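You operate a simulated robot arm through the tools that you are given. There is no shell and no other tool. Be economical: measure what you need, move in short steps, check, and stop when the job is done.

Carry out the task below with a simulated two-armed robot. There is one attempt and no reset: what you move stays moved.

Task
The coder is out of ink: fit the tank that the job card names and prime it.
Fine: switch off first, old tank on the cardboard, switch on again, press the green key twice, hands out from under the head. Set down upright: grey ink tank.

It is judged by the outcome, as a careful person would: the job done as asked, and still so three seconds after it is handed in. It fails if anything else is knocked over, pushed out of place, dropped, spilled or broken.

Robot
Two 7-joint arms with two-finger parallel grippers on one trunk, on a base that drives. Base frame: it is fixed to the floor where the robot stands at the start and does not move with it; the origin is under the middle of the robot, x ahead of it, y to its left, z up. Readings come in cm, degrees, newtons and seconds.
The left shoulder is at the start at [5, 16.8, 120.7], the right one opposite. With the tool pointing down near the work surface each hand reaches from about 10 to 64 cm from the robot's upright axis, wherever it stands, measured 20 degrees to its own side. Places, roughly: black dial on the white control box [50, 20, 90]; black lever beside the coder column [90, 60, 110]; blue key marked scan [40, 0, 90]; cardboard sheet by the chart [30, -60, 80]; drawer under the coder head [80, 50, 80]; green key marked print [50, 10, 90]; grey knob marked light mid dark [80, 10, 90]; orange flap on the coder head [80, 50, 110]; orange key marked spray [60, 10, 90]; red lever on the white control box [50, 0, 90]; well for the ink tank [70, 70, 80]; yellow slider marked centre [70, 0, 90]. Payload 1.57 kg a hand.
The tool frame of a hand sits at the grasp point between the pads (the TCP): z along the fingers, y along the line on which they close. The tips reach 3 cm beyond it. Largest opening 8 cm; finger width 1.7, thickness 1.2; the body of the gripper, 4 by 8.2 cm, starts 8 cm behind the TCP.
Orientation is that of the tool frame in the base frame, as a unit quaternion [x, y, z, w]. With the fingers straight down and closing along the base's y, the tool's x points along the base's -x, its y along +y and its z along -z.

Tools
- The arms move only by the tool apply_moves. It takes "left_deltas", "right_deltas" or both (then of equal length, played together; a hand with none holds still); each is one flat list of numbers, 6 for each row, row after row: the shift along the base's x, y, z in units of 40 mm (1.0 is 40 mm), then the turn, a rotation vector about the base's x, y, z in units of 4 degrees (1.0 is 4 degrees). In form: [tx, ty, tz, ax, ay, az, tx, ty, tz, ax, ay, az, ...]. A call has 1 to 12 rows; each row shifts and turns the commanded pose from where the row before left it. "left_hand" and "right_hand" are, for a hand that has rows, the finger opening in m, from 0 to 0.08, set as the call begins (left out, the last holds). A call with a number of a shift or a turn outside -1 to 1 is refused whole. Rows are played at 5 a second. More than 5 cm and 8.6 degrees between two rows, or a gripper value outside its range, and nothing of the call is played. Where a pose cannot be reached the arm comes as near as it can. A force on the tool above 50 N (or 10 N above the force at the start of the call, whichever is more), or a blocked arm, ends the call early, and 0.2 s more pass. Each finger travels about 4.5 cm/s and halts on what it meets, pressing with about 28 N; the grip force reading is that of the motor and also rises with nothing between the fingers. The clock runs only during rows and for 0.2 s after the last one: add rows that do not move to give the fingers time. The reply holds the time, the measured pose of the TCP, the force on the tool along the base axes, the opening and the grip force, in the units named above and with some noise, with the torque about the TCP (base axes, N m) and any sound that the robot's microphone picked up.
- Cameras (640 x 400 px; columns grow to the right, rows downward): "scene" is now at [11.64, -1.98, 139.96]; the picture's right is [-0.24, -0.97, 0.00], its down [-0.71, 0.18, -0.68] and it looks along [0.66, -0.17, -0.74] (base axes); focal length 220 px, centre (320, 200). "left" rides on the left gripper at [7.2, 0.7, -12.2] in its tool frame; the picture's right is [-0.09, 1.00, 0.00], its down [-0.84, -0.08, -0.54] and it looks along [-0.54, -0.05, 0.84] (tool axes); focal length 238 px, centre (320, 200). "right" rides on the right gripper at [7.2, -0.7, -12.2] in its tool frame; the picture's right is [0.09, 1.00, 0.00], its down [-0.84, 0.08, -0.54] and it looks along [-0.54, 0.05, 0.84] (tool axes); focal length 238 px, centre (320, 200). There is no depth. A picture from a camera that has moved, and an enlarged one, comes with that camera's place and axes in the base frame and with its lens.
- capture(camera): a new picture of that camera. It takes no simulated time.
- lift_body(by): slides the trunk up (or, below 0, down) by that many cm; the arms and the scene camera ride with it, the base frame stays. It gives what a move gives, with no picture.
- base_move(legs): drives the robot by 1 to 6 legs, each [ahead, left, turn to the left] in cm, cm and degrees, along the robot's own axes; the way and the turn of a leg run together, so that a leg with both is an arc; at most 150 cm and 180 degrees a leg. The arms and the cameras ride along, it lands a little off, and it stops where it bumps. It gives what a move gives.
- aim_head(pan, tilt): turns the head with the scene camera to pan (to the left, within 80 degrees either way) and tilt (down, from -29 to 69), counted from straight ahead of the robot. It gives what a move gives.
- zoom(camera, box): a new picture of the part [left, top, right, bottom] of that camera's present view, enlarged. It takes no simulated time.
- finish_job(): hands the job in; it is judged then, once.

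Go step by step. Nothing tells you exact positions but the pictures and the camera data: compare them with the known pose of the tool, close in by small moves and look again before you grip or let go. The budget is 120 turns and 108 pictures, counting those below and the enlarged ones. Unless the task says otherwise, let go and move clear before handing in, and close with one line.

The tools are called after ">>>" as a command line: name --argument value ..., lists and objects as JSON in quotes. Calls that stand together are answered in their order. apply_moves: Moves the arms, as the interface text tells. Its arguments: {"type":"object","properties":{"left_deltas":{"type":"array"},"left_hand":{"type":"number"},"right_deltas":{"type":"array"},"right_hand":{"type":"number"}},"required":[]} The other tools are called the same way: lift_body (by) slides the trunk up or down; base_move (legs) drives the base; aim_head (pan, tilt) turns the head that bears the scene camera; capture (camera) takes a picture; zoom (camera, box) takes an enlarged picture of a part of a camera's view; finish_job () hands the job in.

At the start:

```text
time_s: 0.0
left_ee_pos: [45.18, 10.73, 121.94]
left_tcp_rot: [-0.001, 1.0, 0.0, 0.0]
left_contact_force: [0.2, -0.9, -0.1]
left_ft_torque: [0.01, -0.01, 0.03]
left_gripper_width: 8.0
left_finger_force: 0.1
right_ee_pos: [37.44, -16.65, 119.26]
right_tcp_rot: [0.0, 1.0, 0.0, 0.0]
right_contact_force: [-0.1, -0.2, 0.1]
right_ft_torque: [-0.01, -0.02, 0.01]
right_gripper_width: 7.99
right_finger_force: 0.0
trunk travel left (down, up): [-37.5, 6.8]
robot x, y, heading: [-0.77, 0.09, 0.2]
head pan, tilt: [-14.2, 47.3]
```

scene: 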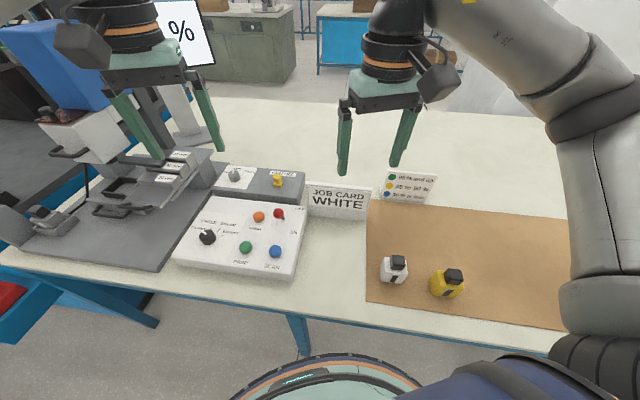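
right: 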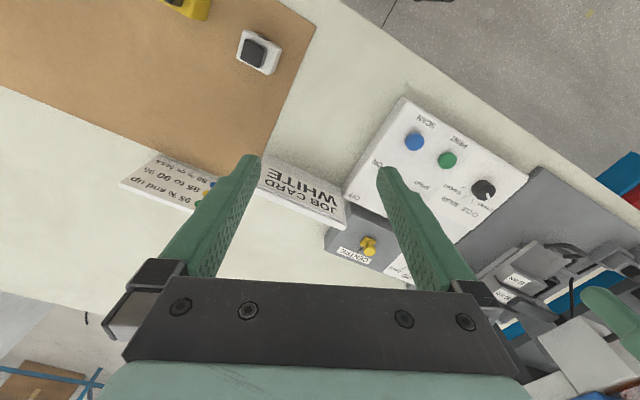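
left: 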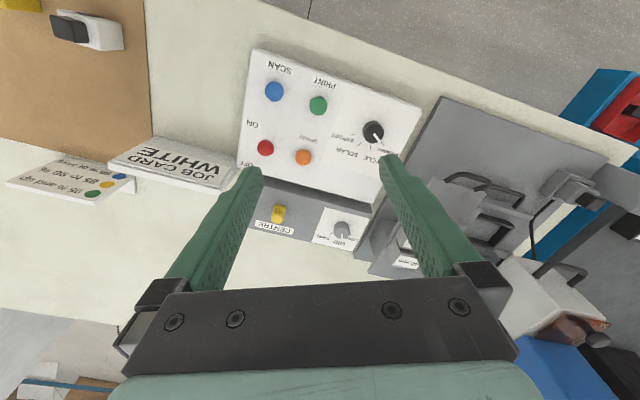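

The job card says WHITE; a white and a yellow tank stand on the cardboard, and the grey tank should be in the well by the coder on the left. I'll look closer at the panel and coder.

>>> zoom --camera "scene" --box '[160, 150, 320, 290]'

>>> aim_head --pan 40 --tilt 35

>>> capture --camera "scene"

```text
2.86 times, centred on (240, 220) of scene
camera zoom: at [11.64, -1.98, 139.96], right [-0.24, -0.97, 0.0], down [-0.71, 0.18, -0.68], along [0.66, -0.17, -0.74], focal length 628 px, centre (549, 143)
```

zoom: 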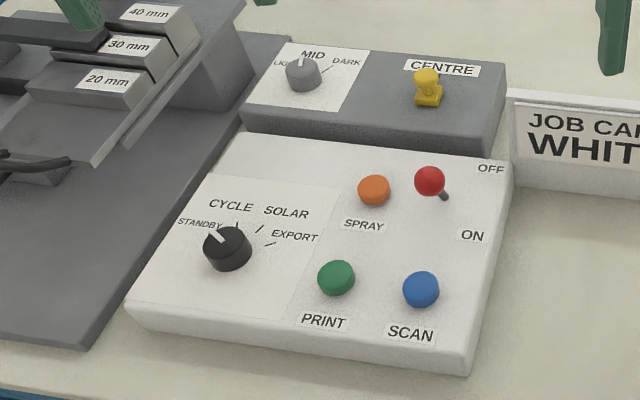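

```text
time_s: 1.2
left_ee_pos: [45.05, 10.84, 121.89]
left_tcp_rot: [-0.001, 1.0, 0.0, 0.001]
left_contact_force: [-0.1, 0.5, -0.6]
left_ft_torque: [-0.02, 0.04, -0.01]
left_gripper_width: 8.01
left_finger_force: 0.0
right_ee_pos: [37.62, -16.77, 119.19]
right_tcp_rot: [0.0, 1.0, 0.0, -0.001]
right_contact_force: [0.3, -0.6, -0.4]
right_ft_torque: [0.02, 0.02, 0.02]
right_gripper_width: 8.02
right_finger_force: 0.0
trunk travel left (down, up): [-37.5, 6.8]
robot x, y, heading: [-0.35, -0.25, -0.1]
head pan, tilt: [40.0, 35.0]
```

```text
103 pictures are left
camera scene: at [10.69, 5.62, 141.77], right [0.64, -0.77, 0.0], down [-0.44, -0.37, -0.82], along [0.63, 0.53, -0.57], focal length 220 px, centre (320, 200)
```

scene: 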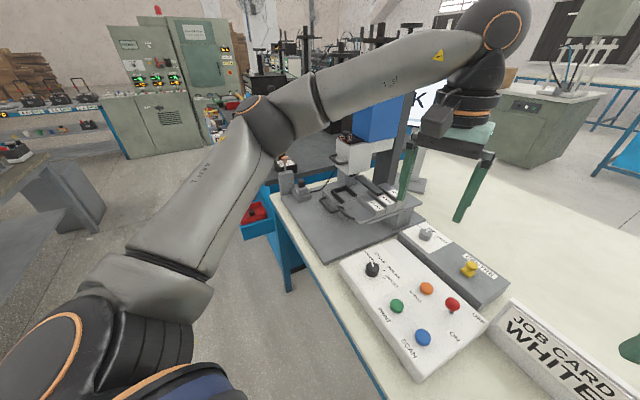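

The coder stands behind the left arm. Zooming on it and on the lever.

>>> zoom --camera "scene" --box '[265, 120, 425, 250]'

>>> zoom --camera "scene" --box '[340, 210, 500, 380]'

>>> zoom --camera "left" --box '[360, 80, 640, 370]'

>>> zoom --camera "left" --box '[220, 40, 420, 260]'

```text
3.08 times, centred on (345, 185) of scene
camera zoom: at [10.69, 5.62, 141.77], right [0.64, -0.77, 0.0], down [-0.44, -0.37, -0.82], along [0.63, 0.53, -0.57], focal length 676 px, centre (243, 246)
```

zoom: 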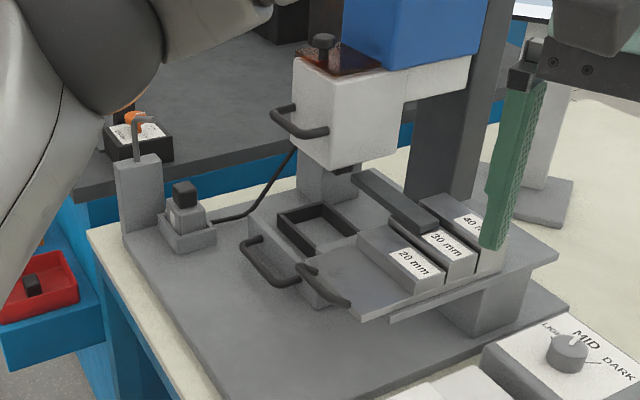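

```text
2.35 times, centred on (420, 295) of scene
camera zoom: at [10.69, 5.62, 141.77], right [0.64, -0.77, 0.0], down [-0.44, -0.37, -0.82], along [0.63, 0.53, -0.57], focal length 517 px, centre (85, -24)
```

zoom: 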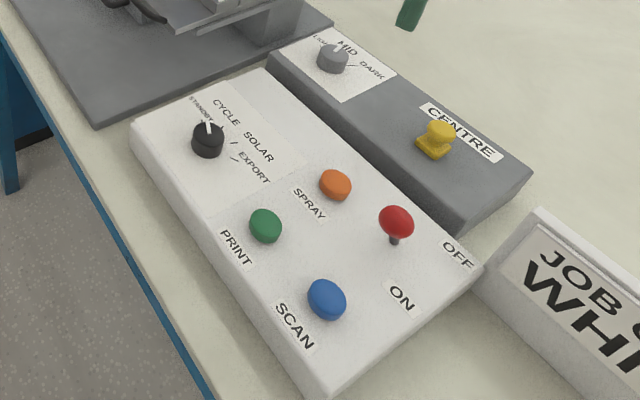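

```text
1.38 times, centred on (500, 225) of left
camera zoom: at [37.76, 11.49, 133.97], right [0.09, 1.0, 0.0], down [0.84, -0.08, 0.54], along [0.54, -0.05, -0.84], focal length 329 px, centre (72, 166)
```

zoom: 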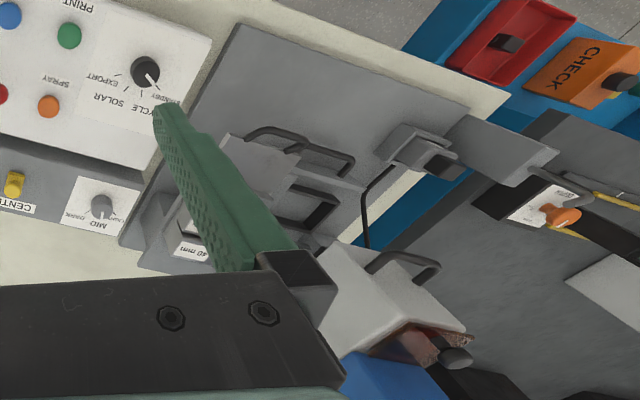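

```text
1.82 times, centred on (320, 150) of left
camera zoom: at [37.76, 11.49, 133.97], right [0.09, 1.0, 0.0], down [0.84, -0.08, 0.54], along [0.54, -0.05, -0.84], focal length 433 px, centre (320, 291)
```

zoom: 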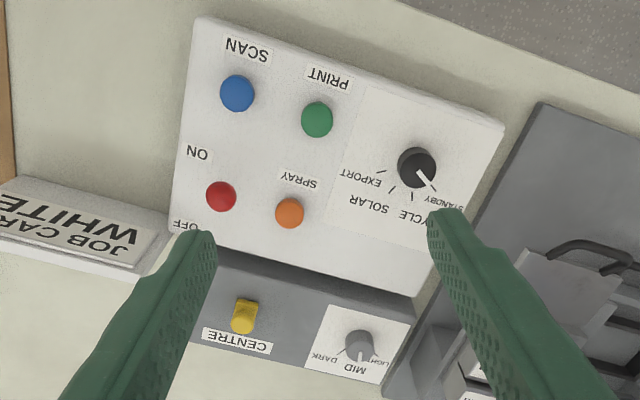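

The grey tank sits in the well at the left rear of the coder base plate. I'll bring the left hand nearer the panel to see the lever's state.

>>> apply_moves --left_deltas '[0.4, -0.7, -0.9, 0, 0, 0, 0.4, -0.7, -0.9, 0, 0, 0, 0, -0.7, -0.8, 0, 0, 0, 0, 0, 0, 0, 0, 0]' --left_hand 0.0

>>> capture --camera "left"

>>> aim_head --pan 0 --tilt 50

>>> capture --camera "scene"

```text
time_s: 2.2
left_ee_pos: [48.29, 2.57, 111.5]
left_tcp_rot: [-0.001, 1.0, 0.0, 0.0]
left_contact_force: [0.1, -0.8, -0.2]
left_ft_torque: [0.02, 0.0, 0.01]
left_gripper_width: 0.0
left_finger_force: 4.9
right_ee_pos: [37.53, -16.67, 119.15]
right_tcp_rot: [0.0, 1.0, 0.0, 0.001]
right_contact_force: [0.1, -0.5, 0.4]
right_ft_torque: [0.02, 0.03, 0.01]
right_gripper_width: 7.99
right_finger_force: 0.1
trunk travel left (down, up): [-37.5, 6.8]
robot x, y, heading: [0.17, -0.4, -0.0]
head pan, tilt: [40.0, 35.0]
```

```text
98 pictures are left
camera left: at [40.93, 3.19, 123.6], right [0.09, 1.0, 0.0], down [0.84, -0.08, 0.54], along [0.54, -0.05, -0.84], focal length 238 px, centre (320, 200)
```

left: 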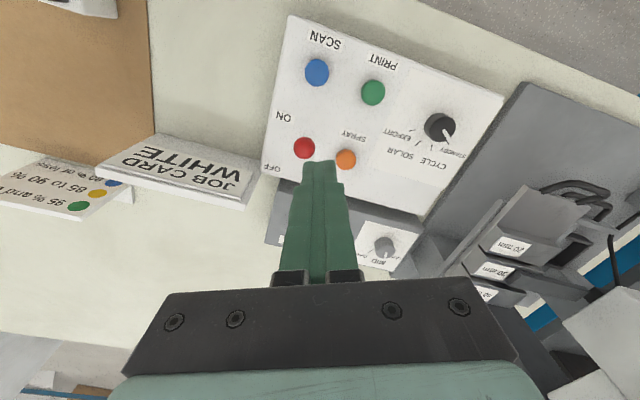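

```text
time_s: 3.3
left_ee_pos: [48.26, 2.53, 111.5]
left_tcp_rot: [-0.001, 1.0, 0.0, 0.001]
left_contact_force: [0.0, -0.6, 0.8]
left_ft_torque: [0.0, -0.02, 0.05]
left_gripper_width: 0.0
left_finger_force: 21.4
right_ee_pos: [37.46, -16.66, 119.29]
right_tcp_rot: [0.0, 1.0, -0.001, 0.0]
right_contact_force: [0.5, 0.4, -0.7]
right_ft_torque: [-0.01, 0.0, 0.03]
right_gripper_width: 7.99
right_finger_force: 0.0
trunk travel left (down, up): [-37.5, 6.8]
robot x, y, heading: [-0.16, -0.14, 0.1]
head pan, tilt: [0.0, 50.0]
```

```text
97 pictures are left
camera scene: at [11.64, -0.04, 139.6], right [0.0, -1.0, 0.0], down [-0.77, 0.0, -0.64], along [0.64, 0.0, -0.77], focal length 220 px, centre (320, 200)
```

scene: 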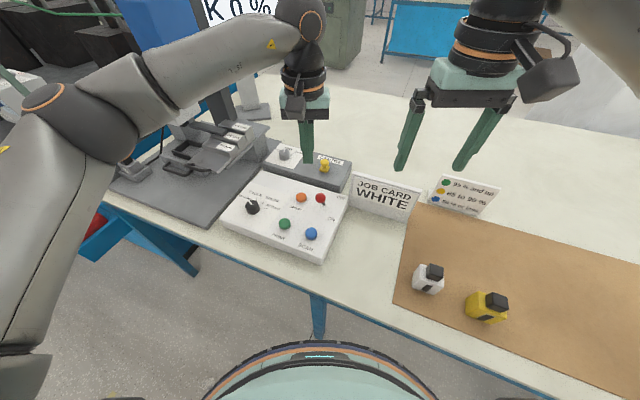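

>>> zoom --camera "left" --box '[260, 90, 360, 190]'

>>> zoom --camera "scene" --box '[270, 165, 370, 265]'

>>> zoom --camera "scene" --box '[400, 250, 520, 330]'

>>> zoom --camera "scene" --box '[345, 165, 505, 225]'

```text
4.00 times, centred on (310, 140) of left
camera zoom: at [40.94, 3.19, 123.63], right [0.09, 1.0, 0.0], down [0.84, -0.08, 0.54], along [0.54, -0.05, -0.84], focal length 953 px, centre (360, 440)
```

zoom: 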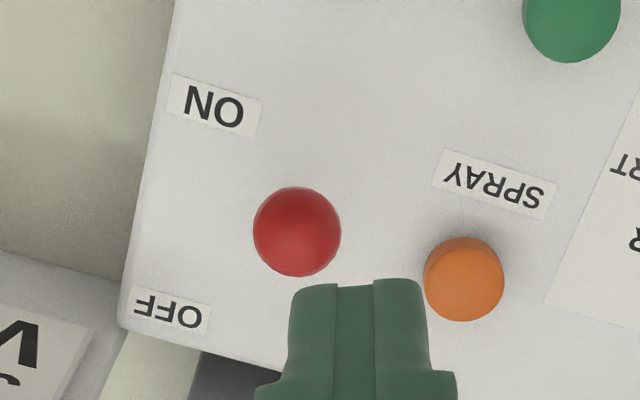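

```text
4.00 times, centred on (320, 215) of scene
camera zoom: at [11.64, -0.04, 139.6], right [0.0, -1.0, 0.0], down [-0.77, 0.0, -0.64], along [0.64, 0.0, -0.77], focal length 879 px, centre (320, 140)
```

zoom: 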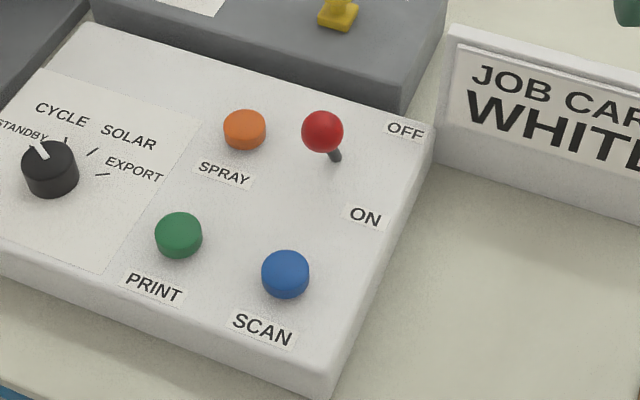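

```text
5.00 times, centred on (460, 290) of scene
camera zoom: at [11.64, -0.04, 139.6], right [0.0, -1.0, 0.0], down [-0.77, 0.0, -0.64], along [0.64, 0.0, -0.77], focal length 1099 px, centre (-380, -250)
```

zoom: 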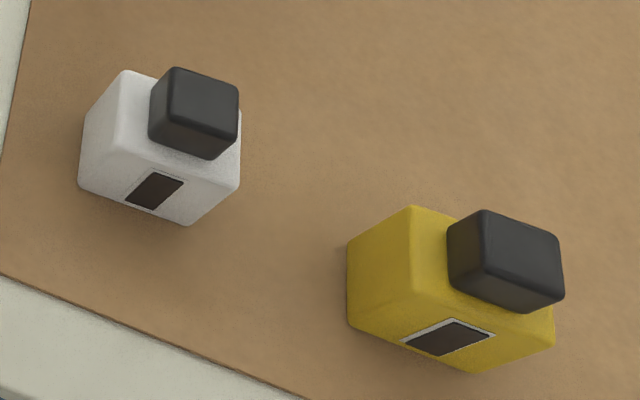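

```text
4.00 times, centred on (425, 195) of scene
camera zoom: at [11.64, -0.04, 139.6], right [0.0, -1.0, 0.0], down [-0.77, 0.0, -0.64], along [0.64, 0.0, -0.77], focal length 879 px, centre (-100, 220)
```

zoom: 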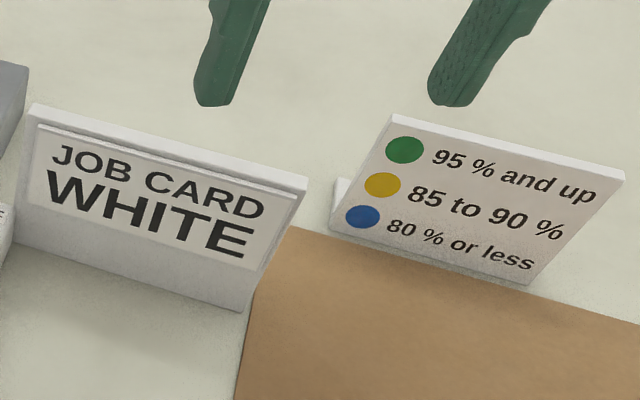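

The lever leans toward ON (knob about [53, -0.2, 90.5]). I'll lower the closed fingers on its near side.

>>> apply_moves --left_deltas '[0.18, -0.34, -1, 0, 0, 0, 0, 0, -1, 0, 0, 0, 0, 0, -1, 0, 0, 0, 0, 0, -1, 0, 0, 0, 0, 0, -0.9, 0, 0, 0, 0, 0, 0, 0, 0, 0]' --left_hand 0.0

>>> capture --camera "left"

>>> zoom --camera "scene" --box '[260, 145, 380, 265]'

```text
time_s: 4.7
left_ee_pos: [49.03, 1.08, 91.89]
left_tcp_rot: [0.0, 1.0, 0.0, 0.0]
left_contact_force: [-0.5, 0.6, 0.0]
left_ft_torque: [-0.03, -0.02, -0.02]
left_gripper_width: 0.0
left_finger_force: 21.3
right_ee_pos: [37.57, -16.68, 119.25]
right_tcp_rot: [0.0, 1.0, 0.0, 0.0]
right_contact_force: [-0.2, -0.1, -0.6]
right_ft_torque: [-0.02, -0.02, -0.04]
right_gripper_width: 8.03
right_finger_force: 0.0
trunk travel left (down, up): [-37.5, 6.8]
robot x, y, heading: [-0.06, -0.07, -0.3]
head pan, tilt: [0.0, 50.0]
```

```text
92 pictures are left
camera left: at [41.72, 1.77, 103.97], right [0.09, 1.0, 0.0], down [0.84, -0.08, 0.54], along [0.54, -0.05, -0.84], focal length 238 px, centre (320, 200)
```

left: 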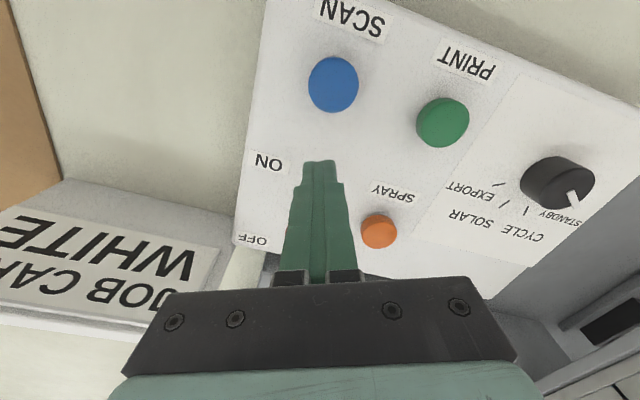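

```text
3.33 times, centred on (320, 205) of scene
camera zoom: at [11.63, -0.04, 139.6], right [0.0, -1.0, 0.0], down [-0.77, 0.0, -0.64], along [0.64, 0.0, -0.77], focal length 733 px, centre (320, 183)
```

zoom: 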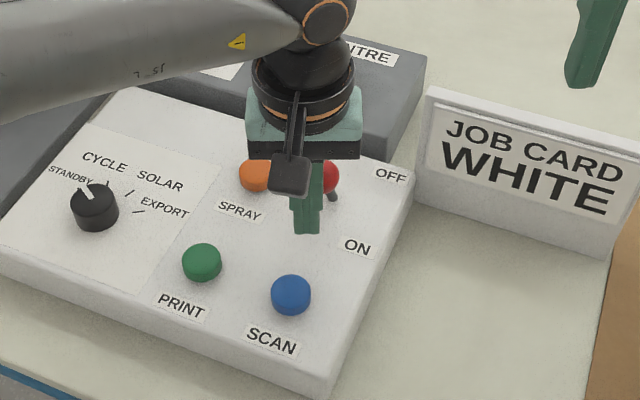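

Fingers are correctly on the near side of the knob. Pushing toward OFF.

>>> apply_moves --left_deltas '[0.37, -0.14, 0, 0, 0, 0, 0.37, -0.14, 0, 0, 0, 0, 0.37, -0.14, 0, 0, 0, 0, 0.37, -0.14, 0, 0, 0, 0, 0, 0, 0, 0, 0, 0]'

>>> zoom --camera "scene" --box '[260, 145, 380, 265]'

```text
time_s: 5.9
left_ee_pos: [55.04, -1.11, 91.83]
left_tcp_rot: [-0.001, 1.0, 0.0, 0.002]
left_contact_force: [-0.7, -0.2, -0.6]
left_ft_torque: [0.01, 0.01, -0.02]
left_gripper_width: 0.0
left_finger_force: 21.8
right_ee_pos: [37.54, -16.63, 119.12]
right_tcp_rot: [0.0, 1.0, 0.0, 0.001]
right_contact_force: [-1.1, 0.2, 0.2]
right_ft_torque: [0.0, 0.03, -0.02]
right_gripper_width: 7.99
right_finger_force: 0.1
trunk travel left (down, up): [-37.5, 6.8]
robot x, y, heading: [0.26, 0.15, -0.2]
head pan, tilt: [0.0, 50.0]
```

```text
3.33 times, centred on (320, 205) of scene
camera zoom: at [11.64, -0.02, 139.59], right [0.0, -1.0, 0.0], down [-0.77, 0.0, -0.64], along [0.64, 0.0, -0.77], focal length 733 px, centre (320, 183)
```

zoom: 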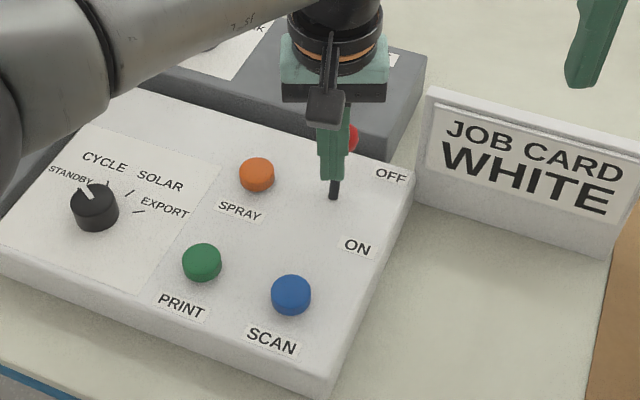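

The lever has gone over. A bit more to make sure it's seated, then back off and look.

>>> apply_moves --left_deltas '[0.2, -0.08, 0, 0, 0, 0, 0, 0, 0, 0, 0, 0]'

>>> apply_moves --left_deltas '[-0.9, 0.36, 0, 0, 0, 0, -0.8, 0.1, 0, 0, 0, 0, 0, 0, 1, 0, 0, 0, 0, 0, 1, 0, 0, 0, 0, 0, 1, 0, 0, 0, 0, 0, 1, 0, 0, 0, -0.5, 0.8, 0.8, 0, 0, 0]'

>>> zoom --camera "scene" --box '[260, 145, 380, 265]'

>>> capture --camera "right"

```text
time_s: 6.5
left_ee_pos: [55.78, -1.43, 91.96]
left_tcp_rot: [-0.002, 1.0, 0.0, 0.001]
left_contact_force: [0.6, 0.1, 0.9]
left_ft_torque: [0.0, 0.01, 0.0]
left_gripper_width: 0.02
left_finger_force: 21.7
right_ee_pos: [37.57, -16.65, 119.22]
right_tcp_rot: [0.0, 1.0, -0.001, -0.001]
right_contact_force: [0.2, -0.3, -0.5]
right_ft_torque: [-0.02, 0.03, -0.01]
right_gripper_width: 8.02
right_finger_force: 0.2
trunk travel left (down, up): [-37.5, 6.8]
robot x, y, heading: [-0.06, 0.04, -0.0]
head pan, tilt: [0.0, 50.0]
```

```text
time_s: 8.1
left_ee_pos: [46.9, 3.73, 111.1]
left_tcp_rot: [-0.001, 1.0, -0.001, 0.001]
left_contact_force: [-0.5, -0.2, 0.0]
left_ft_torque: [-0.01, 0.01, -0.01]
left_gripper_width: 0.0
left_finger_force: 21.6
right_ee_pos: [37.57, -16.49, 119.25]
right_tcp_rot: [0.0, 1.0, 0.0, 0.0]
right_contact_force: [-1.2, -0.1, -0.2]
right_ft_torque: [-0.03, -0.02, -0.01]
right_gripper_width: 7.99
right_finger_force: 0.0
trunk travel left (down, up): [-37.5, 6.8]
robot x, y, heading: [0.19, -0.06, 0.0]
head pan, tilt: [0.0, 50.0]
```

```text
3.33 times, centred on (320, 205) of scene
camera zoom: at [11.58, 0.09, 139.6], right [0.0, -1.0, 0.0], down [-0.77, 0.0, -0.64], along [0.64, 0.0, -0.77], focal length 733 px, centre (320, 183)
```

zoom: 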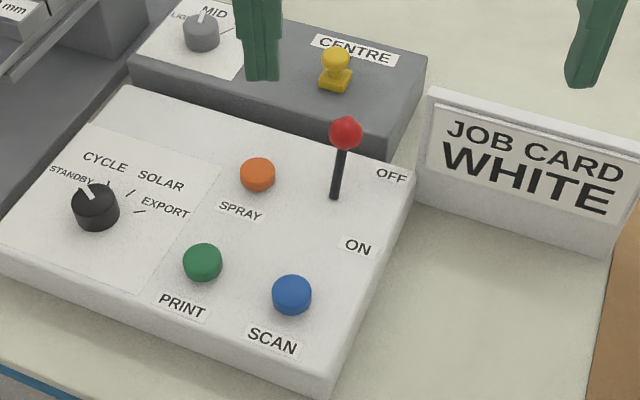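

```text
88 pictures are left
camera right: at [30.43, -17.17, 131.4], right [-0.09, 1.0, 0.0], down [0.84, 0.08, 0.54], along [0.54, 0.05, -0.84], focal length 238 px, centre (320, 200)
```

right: 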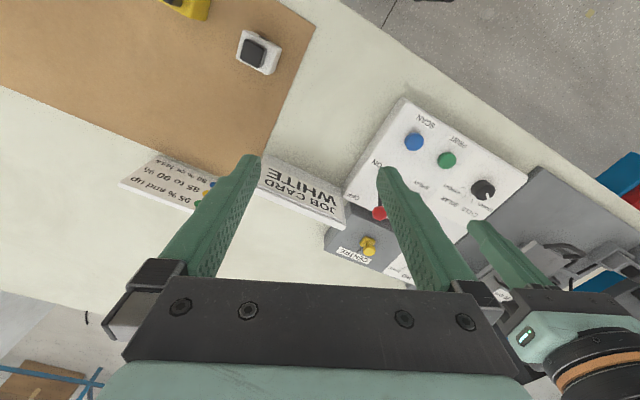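

The lever is clearly OFF. Next I tuck the arms and drive left along the table edge (the table is rotated about -23°) to the well near [73, 70].

>>> apply_moves --left_deltas '[-0.85, 0.6, 0.4, 0, 0, 0, -0.85, 0.6, 0.4, 0, 0, 0, -0.85, 0.6, 0.4, 0, 0, 0, -0.85, 0.6, 0.4, 0, 0, 0, -0.85, 0.6, 0.4, 0, 0, 0, 0, 0, 0, 0, 0, 0]' --right_deltas '[-0.4, -0.1, 0, 0, 0, 0, -0.4, -0.1, 0, 0, 0, 0, -0.4, -0.1, 0, 0, 0, 0, -0.4, -0.1, 0, 0, 0, 0, -0.4, -0.1, 0, 0, 0, 0, 0, 0, 0, 0, 0, 0]' --left_hand 0.08 --right_hand 0.08

>>> base_move --legs '[[-4, 0, 0], [0, 0, -23], [0, 40, 0]]'

>>> aim_head --pan 35 --tilt 35

>>> capture --camera "scene"

```text
time_s: 9.5
left_ee_pos: [30.02, 15.46, 119.15]
left_tcp_rot: [0.0, 1.0, -0.001, 0.0]
left_contact_force: [-0.4, -0.1, 0.3]
left_ft_torque: [0.02, -0.02, 0.02]
left_gripper_width: 8.0
left_finger_force: 0.1
right_ee_pos: [29.49, -18.85, 119.06]
right_tcp_rot: [0.0, 1.0, -0.001, -0.001]
right_contact_force: [0.9, -0.1, 0.0]
right_ft_torque: [0.0, 0.0, 0.0]
right_gripper_width: 7.99
right_finger_force: 0.0
trunk travel left (down, up): [-37.5, 6.8]
robot x, y, heading: [-0.23, 0.16, -0.1]
head pan, tilt: [0.0, 50.0]
```

```text
time_s: 13.7
left_ee_pos: [45.4, 39.7, 119.18]
left_tcp_rot: [0.198, 0.98, -0.001, 0.001]
left_contact_force: [0.4, 0.3, 0.2]
left_ft_torque: [-0.01, -0.01, -0.01]
left_gripper_width: 8.04
left_finger_force: 0.1
right_ee_pos: [31.62, 8.29, 119.16]
right_tcp_rot: [0.198, 0.98, -0.001, 0.0]
right_contact_force: [-0.3, 0.6, -0.5]
right_ft_torque: [0.02, -0.02, 0.04]
right_gripper_width: 8.0
right_finger_force: 0.0
trunk travel left (down, up): [-37.5, 6.8]
robot x, y, heading: [11.76, 36.87, -23.0]
head pan, tilt: [0.0, 50.0]
```

```text
time_s: 14.7
left_ee_pos: [45.39, 39.66, 119.15]
left_tcp_rot: [0.198, 0.98, -0.001, 0.001]
left_contact_force: [-0.8, 0.4, 0.6]
left_ft_torque: [-0.01, -0.03, 0.03]
left_gripper_width: 8.0
left_finger_force: 0.1
right_ee_pos: [31.71, 8.16, 119.11]
right_tcp_rot: [0.198, 0.98, 0.0, 0.0]
right_contact_force: [0.3, 0.0, 0.3]
right_ft_torque: [0.01, 0.01, 0.02]
right_gripper_width: 7.98
right_finger_force: 0.1
trunk travel left (down, up): [-37.5, 6.8]
robot x, y, heading: [11.52, 37.3, -22.8]
head pan, tilt: [35.0, 35.0]
```

```text
87 pictures are left
camera scene: at [23.94, 37.23, 141.76], right [0.21, -0.98, 0.0], down [-0.56, -0.12, -0.82], along [0.8, 0.17, -0.57], focal length 220 px, centre (320, 200)
```

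scene: 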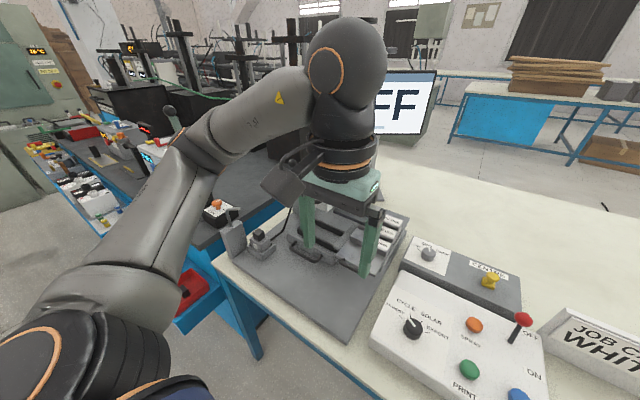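

The monitor reads OFF. Driving the remaining 32 cm left so the well is within left-hand reach.

>>> base_move --legs '[[0, 32, 0]]'

>>> capture --camera "left"

>>> capture --camera "scene"

```text
time_s: 16.8
left_ee_pos: [57.78, 68.96, 119.12]
left_tcp_rot: [0.198, 0.98, -0.001, 0.001]
left_contact_force: [-0.6, 0.1, -0.2]
left_ft_torque: [-0.02, 0.03, 0.0]
left_gripper_width: 8.0
left_finger_force: 0.0
right_ee_pos: [43.87, 37.55, 119.21]
right_tcp_rot: [0.198, 0.98, 0.0, 0.0]
right_contact_force: [0.4, 0.4, -0.4]
right_ft_torque: [-0.01, 0.02, -0.01]
right_gripper_width: 8.0
right_finger_force: 0.1
trunk travel left (down, up): [-37.5, 6.8]
robot x, y, heading: [24.08, 66.3, -23.0]
head pan, tilt: [35.0, 35.0]
```

```text
86 pictures are left
camera left: at [51.21, 72.4, 131.23], right [0.47, 0.88, 0.0], down [0.74, -0.4, 0.54], along [0.48, -0.26, -0.84], focal length 238 px, centre (320, 200)
```

left: 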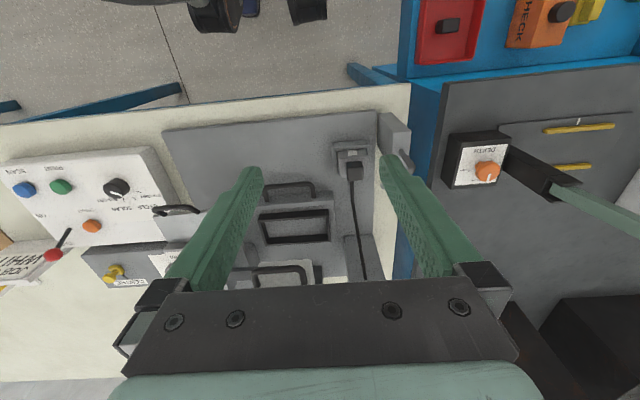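

```text
85 pictures are left
camera scene: at [36.35, 66.62, 141.76], right [0.21, -0.98, 0.0], down [-0.56, -0.12, -0.82], along [0.8, 0.17, -0.57], focal length 220 px, centre (320, 200)
```

scene: 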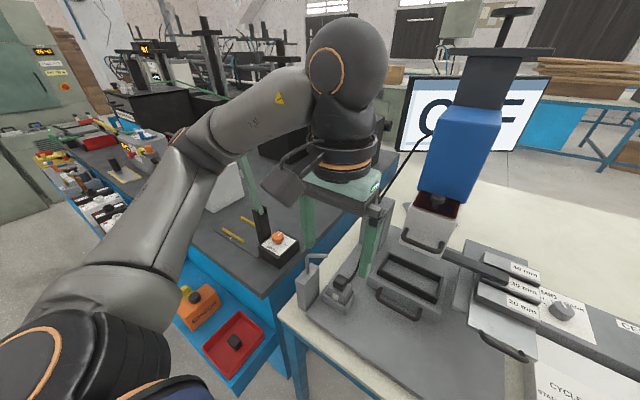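

>>> zoom --camera "left" --box '[310, 100, 410, 230]'

>>> zoom --camera "scene" --box '[275, 220, 415, 330]'

```text
3.08 times, centred on (360, 165) of left
camera zoom: at [51.21, 72.4, 131.23], right [0.47, 0.88, 0.0], down [0.74, -0.4, 0.54], along [0.48, -0.26, -0.84], focal length 733 px, centre (197, 308)
```

zoom: 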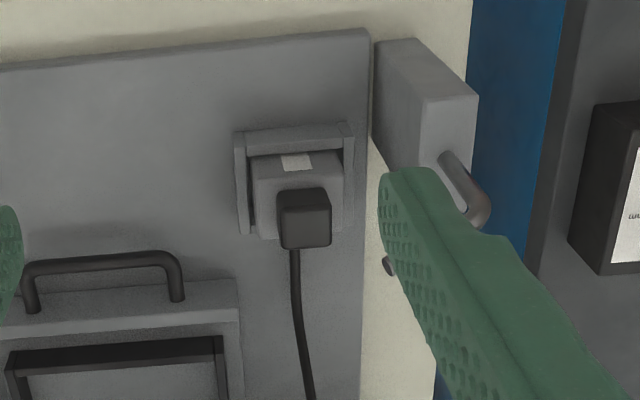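

```text
3.64 times, centred on (345, 275) of scene
camera zoom: at [36.35, 66.62, 141.76], right [0.21, -0.98, 0.0], down [-0.56, -0.12, -0.82], along [0.8, 0.17, -0.57], focal length 799 px, centre (229, -73)
```

zoom: 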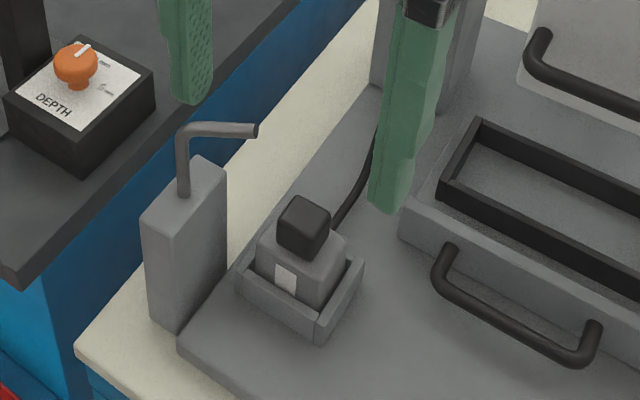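

The grey tank stands in the well with its black cap up, aligned with my gripper's yaw. I'll move above it with the opening reduced to 5.5 cm and look.

>>> apply_moves --left_deltas '[0.76, 0.0, -0.7, 0, 0, 0, 0.76, 0.0, -0.7, 0, 0, 0, 0.76, 0.0, -0.8, 0, 0, 0, 0.76, 0.0, -0.8, 0, 0, 0, 0, 0, 0, 0, 0, 0]' --left_hand 0.055

>>> capture --camera "left"

>>> capture --camera "scene"

```text
time_s: 18.0
left_ee_pos: [69.76, 68.97, 107.18]
left_tcp_rot: [0.198, 0.98, 0.0, 0.001]
left_contact_force: [-0.3, -0.8, -0.3]
left_ft_torque: [-0.01, 0.0, 0.02]
left_gripper_width: 5.53
left_finger_force: 0.0
right_ee_pos: [44.03, 37.53, 119.17]
right_tcp_rot: [0.199, 0.98, 0.0, 0.001]
right_contact_force: [0.4, -0.2, 0.7]
right_ft_torque: [0.01, 0.04, 0.03]
right_gripper_width: 8.04
right_finger_force: 0.1
trunk travel left (down, up): [-37.5, 6.8]
robot x, y, heading: [24.21, 66.25, -22.9]
head pan, tilt: [35.0, 35.0]
```

```text
82 pictures are left
camera left: at [63.31, 72.33, 119.27], right [0.47, 0.88, 0.0], down [0.74, -0.4, 0.54], along [0.48, -0.26, -0.84], focal length 238 px, centre (320, 200)
```

left: 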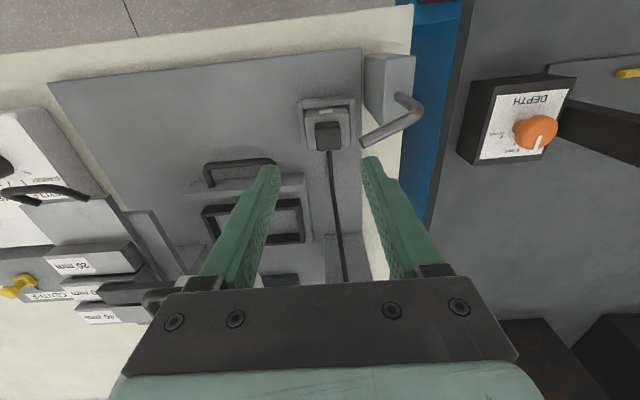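

```text
81 pictures are left
camera scene: at [36.3, 66.55, 141.77], right [0.21, -0.98, 0.0], down [-0.56, -0.12, -0.82], along [0.8, 0.17, -0.57], focal length 220 px, centre (320, 200)
```

scene: 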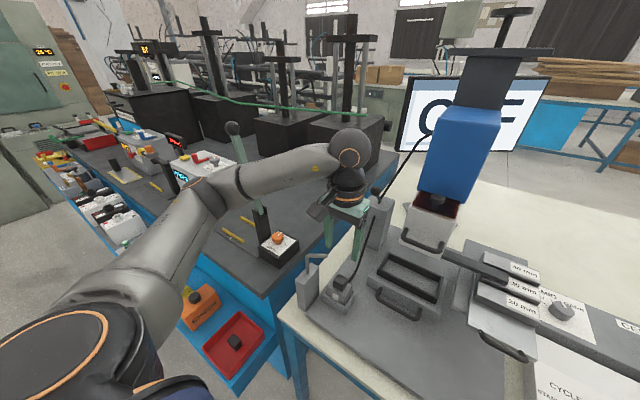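

The bent rod (like a hex key in its holder) juts to within ~3.5 cm left of the cap, so a sideways grip risks hitting it. I'll yaw the hand 90° so that it closes fore-aft with the camera to the right.

>>> apply_moves --left_deltas '[0, 0, 0, 0, 0, 1, 0, 0, 0, 0, 0, 1, 0, 0, 0, 0, 0, 1, 0, 0, 0, 0, 0, 1, 0, 0, 0, 0, 0, 1, 0, 0, 0, 0, 0, 1, 0, 0, 0, 0, 0, 1, 0, 0, 0, 0, 0, 1, 0, 0, 0, 0, 0, 1, 0, 0, 0, 0, 0, 1, 0, 0, 0, 0, 0, 1, 0, 0, 0, 0, 0, 0]'

>>> apply_moves --left_deltas '[0, 0, 0, 0, 0, 1, 0, 0, 0, 0, 0, 1, 0, 0, 0, 0, 0, 1, 0, 0, 0, 0, 0, 1, 0, 0, 0, 0, 0, 1, 0, 0, 0, 0, 0, 1, 0, 0, 0, 0, 0, 1, 0, 0, 0, 0, 0, 1, 0, 0, 0, 0, 0, 1, 0, 0, 0, 0, 0, 1, 0, 0, 0, 0, 0, 1, 0, 0, 0, 0, 0, 0.5]'

>>> capture --camera "left"

>>> capture --camera "scene"

```text
time_s: 20.6
left_ee_pos: [69.81, 69.02, 107.18]
left_tcp_rot: [-0.185, 0.983, 0.0, 0.002]
left_contact_force: [0.1, 0.9, 0.7]
left_ft_torque: [-0.02, 0.04, 0.0]
left_gripper_width: 5.51
left_finger_force: 0.0
right_ee_pos: [43.89, 37.61, 119.19]
right_tcp_rot: [0.199, 0.98, 0.0, 0.001]
right_contact_force: [0.1, 0.1, -0.4]
right_ft_torque: [-0.02, 0.0, -0.03]
right_gripper_width: 7.98
right_finger_force: 0.1
trunk travel left (down, up): [-37.5, 6.8]
robot x, y, heading: [24.44, 66.24, -22.9]
head pan, tilt: [35.0, 35.0]
```

```text
time_s: 23.2
left_ee_pos: [69.87, 68.97, 107.24]
left_tcp_rot: [-0.553, 0.833, 0.002, 0.0]
left_contact_force: [0.1, 0.6, -0.6]
left_ft_torque: [-0.02, 0.01, -0.03]
left_gripper_width: 5.5
left_finger_force: 0.2
right_ee_pos: [43.92, 37.66, 119.31]
right_tcp_rot: [0.199, 0.98, 0.0, 0.0]
right_contact_force: [-1.2, -0.1, 0.2]
right_ft_torque: [-0.02, 0.0, -0.01]
right_gripper_width: 7.98
right_finger_force: 0.0
trunk travel left (down, up): [-37.5, 6.8]
robot x, y, heading: [24.0, 66.49, -23.0]
head pan, tilt: [35.0, 35.0]
```

```text
80 pictures are left
camera left: at [66.31, 62.55, 119.24], right [-0.88, 0.47, 0.0], down [0.4, 0.74, 0.54], along [0.26, 0.48, -0.84], focal length 238 px, centre (320, 200)
```

left: 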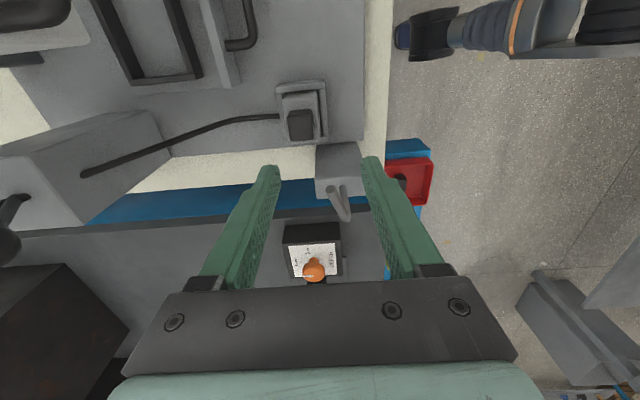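

```text
79 pictures are left
camera scene: at [36.33, 66.56, 141.77], right [0.21, -0.98, 0.0], down [-0.56, -0.12, -0.82], along [0.8, 0.17, -0.57], focal length 220 px, centre (320, 200)
```

scene: 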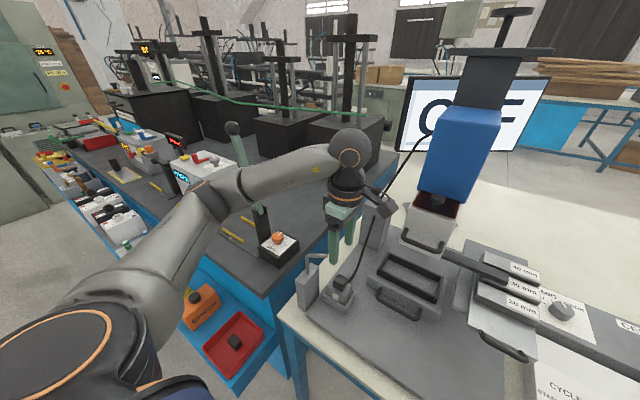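

The rod's tip turns out taller (~z 103) and close beside the cap. I'll tilt the hand 20° about the closing axis, so that its body leans right, away from the rod, and centre over the cap.

>>> apply_moves --left_deltas '[0.12, -0.1, 0, 0.92, -0.39, 0, 0.12, -0.05, 0, 0.92, -0.39, 0, 0.12, 0, 0, 0.92, -0.39, 0, 0.12, 0.05, 0, 0.92, -0.39, 0, 0.12, 0.05, 0, 0.92, -0.39, 0, 0, 0, 0, 0, 0, 0]'

>>> capture --camera "left"

>>> zoom --camera "scene" --box '[275, 180, 415, 330]'

>>> capture --camera "right"

```text
time_s: 24.6
left_ee_pos: [72.34, 68.71, 107.18]
left_tcp_rot: [-0.545, 0.82, 0.096, 0.145]
left_contact_force: [-0.2, 0.7, 0.5]
left_ft_torque: [0.0, 0.01, -0.01]
left_gripper_width: 5.48
left_finger_force: 0.0
right_ee_pos: [43.98, 37.5, 119.23]
right_tcp_rot: [0.198, 0.98, 0.0, 0.0]
right_contact_force: [0.2, 0.0, -0.2]
right_ft_torque: [0.0, -0.02, -0.02]
right_gripper_width: 8.0
right_finger_force: 0.1
trunk travel left (down, up): [-37.5, 6.8]
robot x, y, heading: [23.89, 66.48, -22.9]
head pan, tilt: [35.0, 35.0]
```

```text
78 pictures are left
camera left: at [67.27, 58.91, 116.08], right [-0.88, 0.47, 0.03], down [0.3, 0.52, 0.8], along [0.36, 0.71, -0.6], focal length 238 px, centre (320, 200)
```

left: 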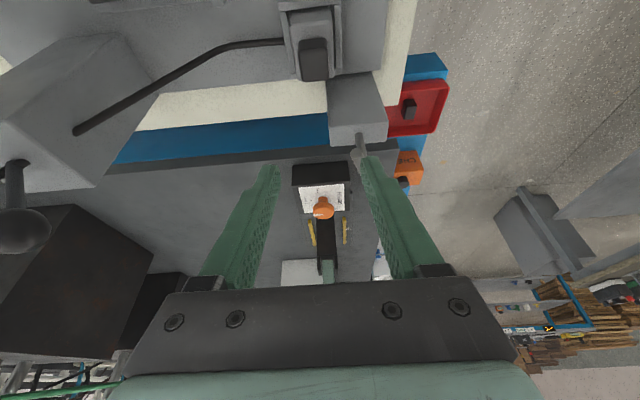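

```text
2.67 times, centred on (345, 255) of scene
camera zoom: at [36.33, 66.57, 141.77], right [0.21, -0.98, 0.0], down [-0.56, -0.12, -0.82], along [0.8, 0.17, -0.57], focal length 586 px, centre (253, 53)
```

zoom: 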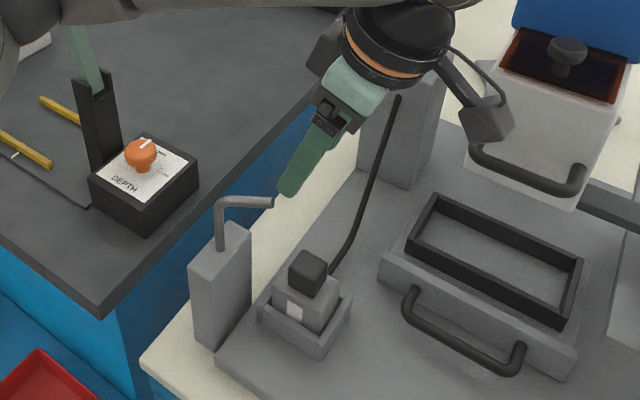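

```text
76 pictures are left
camera right: at [37.23, 39.81, 131.37], right [0.3, 0.95, 0.0], down [0.8, -0.25, 0.54], along [0.52, -0.16, -0.84], focal length 238 px, centre (320, 200)
```

right: 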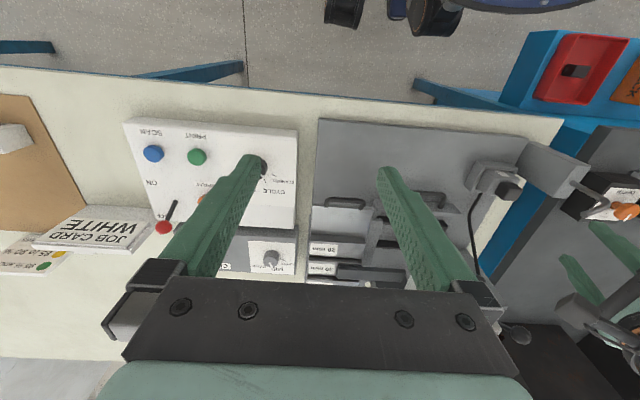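

Positions agree across views: cap ≈ [72.4, 68.9, 90.5], rod tip ≈ [69.5, 72.4, 103]. I'll go down offset to the right, then slide in under the rod and look.

>>> apply_moves --left_deltas '[-0.26, -0.6, 0, 0, 0, 0, 0, 0, -0.85, 0, 0, 0, 0, 0, -0.85, 0, 0, 0, 0, 0, -0.85, 0, 0, 0, 0.2, 0.48, -0.3, 0, 0, 0, 0, 0, -0.2, 0, 0, 0, 0, 0, 0, 0, 0, 0]'

>>> capture --camera "left"

>>> zoom --camera "scene" --box '[295, 200, 395, 310]'

>>> zoom --camera "right" --box '[440, 100, 640, 260]'

```text
time_s: 26.2
left_ee_pos: [72.02, 68.27, 94.88]
left_tcp_rot: [-0.544, 0.821, 0.096, 0.145]
left_contact_force: [0.4, 0.0, 0.2]
left_ft_torque: [-0.03, 0.04, -0.03]
left_gripper_width: 5.51
left_finger_force: 0.1
right_ee_pos: [43.93, 37.68, 119.17]
right_tcp_rot: [0.199, 0.98, -0.001, 0.0]
right_contact_force: [0.7, -0.5, -0.1]
right_ft_torque: [-0.03, 0.02, 0.03]
right_gripper_width: 8.0
right_finger_force: 0.1
trunk travel left (down, up): [-37.5, 6.8]
robot x, y, heading: [23.71, 66.42, -23.0]
head pan, tilt: [35.0, 35.0]
```

```text
75 pictures are left
camera left: at [67.07, 58.47, 103.78], right [-0.88, 0.47, 0.03], down [0.3, 0.52, 0.8], along [0.36, 0.71, -0.6], focal length 238 px, centre (320, 200)
```

left: 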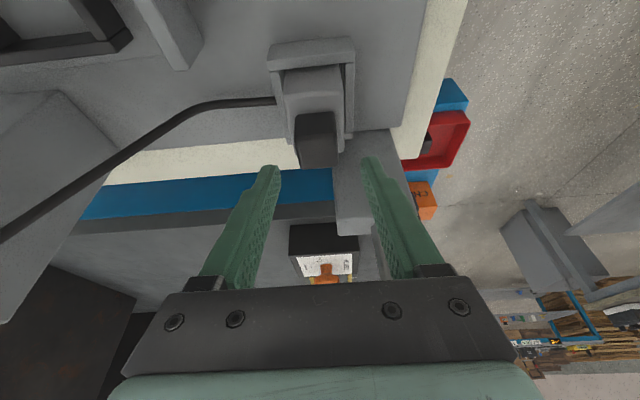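

```text
3.64 times, centred on (345, 255) of scene
camera zoom: at [36.32, 66.57, 141.77], right [0.21, -0.98, 0.0], down [-0.56, -0.12, -0.82], along [0.8, 0.17, -0.57], focal length 799 px, centre (229, 0)
```

zoom: 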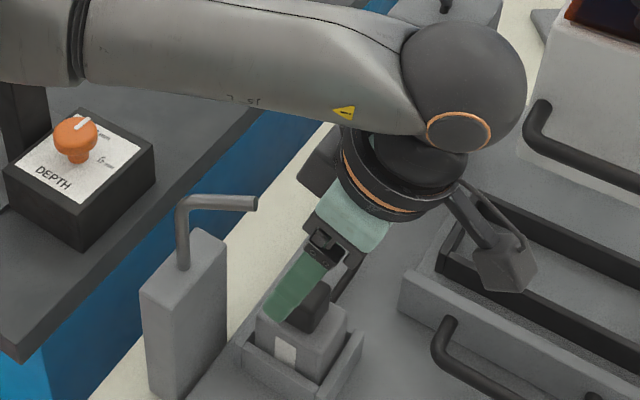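

```text
2.50 times, centred on (540, 180) of right
camera zoom: at [37.23, 39.82, 131.37], right [0.3, 0.95, 0.0], down [0.8, -0.25, 0.54], along [0.52, -0.16, -0.84], focal length 596 px, centre (-230, 250)
```

zoom: 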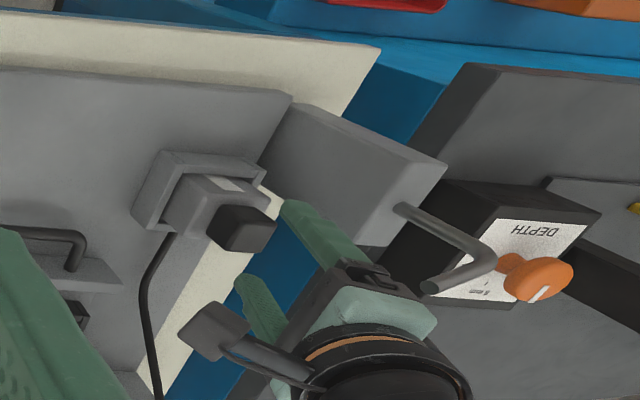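

The cap is centred between the fingers. Lowering to cap height.

>>> apply_moves --left_deltas '[0.03, 0.05, -0.45, 0, 0, 0, 0, 0, -0.45, 0, 0, 0, 0, 0, 0, 0, 0, 0]'

>>> capture --camera "left"

>>> zoom --camera "right" --box '[440, 140, 580, 260]'

```text
time_s: 27.0
left_ee_pos: [72.21, 68.58, 91.32]
left_tcp_rot: [-0.544, 0.821, 0.096, 0.145]
left_contact_force: [0.2, 0.1, 0.6]
left_ft_torque: [0.0, 0.03, 0.02]
left_gripper_width: 5.52
left_finger_force: 0.1
right_ee_pos: [43.9, 37.54, 119.15]
right_tcp_rot: [0.198, 0.98, -0.001, 0.0]
right_contact_force: [0.4, -0.2, 0.0]
right_ft_torque: [-0.01, 0.0, 0.02]
right_gripper_width: 8.03
right_finger_force: 0.0
trunk travel left (down, up): [-37.5, 6.8]
robot x, y, heading: [24.08, 66.44, -23.1]
head pan, tilt: [35.0, 35.0]
```

```text
72 pictures are left
camera left: at [67.19, 58.69, 100.22], right [-0.88, 0.47, 0.03], down [0.3, 0.52, 0.8], along [0.36, 0.71, -0.6], focal length 238 px, centre (320, 200)
```

left: 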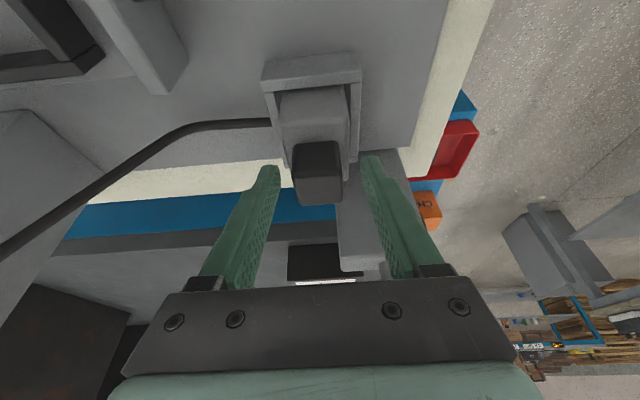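

```text
3.33 times, centred on (510, 200) of right
camera zoom: at [37.22, 39.81, 131.36], right [0.3, 0.95, 0.0], down [0.8, -0.26, 0.54], along [0.52, -0.16, -0.84], focal length 794 px, centre (-313, 200)
```

zoom: 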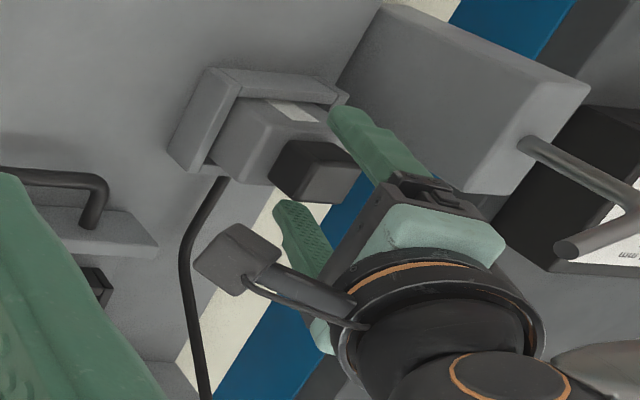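

Cap lies between the pads. Closing.

>>> apply_moves --left_deltas '[0, 0, -0.08, 0, 0, 0, 0, 0, 0, 0, 0, 0, 0, 0, 0, 0, 0, 0, 0, 0, 0, 0, 0, 0, 0, 0, 0, 0, 0, 0]' --left_hand 0.015

>>> capture --camera "left"

```text
time_s: 28.2
left_ee_pos: [72.11, 68.49, 91.16]
left_tcp_rot: [-0.545, 0.82, 0.095, 0.145]
left_contact_force: [1.5, 1.7, 11.0]
left_ft_torque: [0.12, -0.08, -0.01]
left_gripper_width: 4.36
left_finger_force: 28.2
right_ee_pos: [43.91, 37.6, 119.26]
right_tcp_rot: [0.199, 0.98, 0.001, 0.001]
right_contact_force: [0.4, 0.1, -0.2]
right_ft_torque: [0.0, 0.03, 0.0]
right_gripper_width: 8.0
right_finger_force: 0.0
trunk travel left (down, up): [-37.5, 6.8]
robot x, y, heading: [24.06, 66.34, -22.9]
head pan, tilt: [35.0, 35.0]
```

```text
70 pictures are left
camera left: at [67.16, 58.65, 100.0], right [-0.88, 0.47, 0.03], down [0.3, 0.52, 0.8], along [0.36, 0.71, -0.6], focal length 238 px, centre (320, 200)
```

left: 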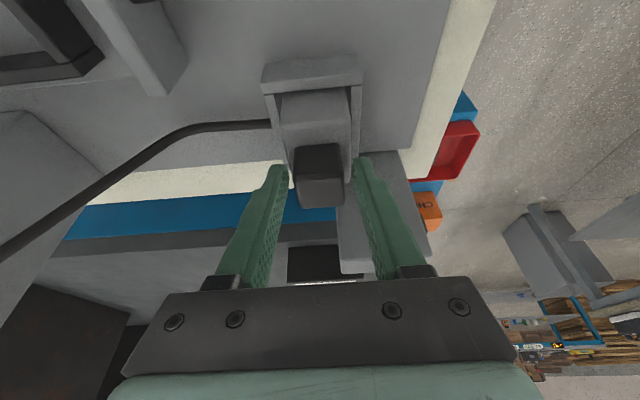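

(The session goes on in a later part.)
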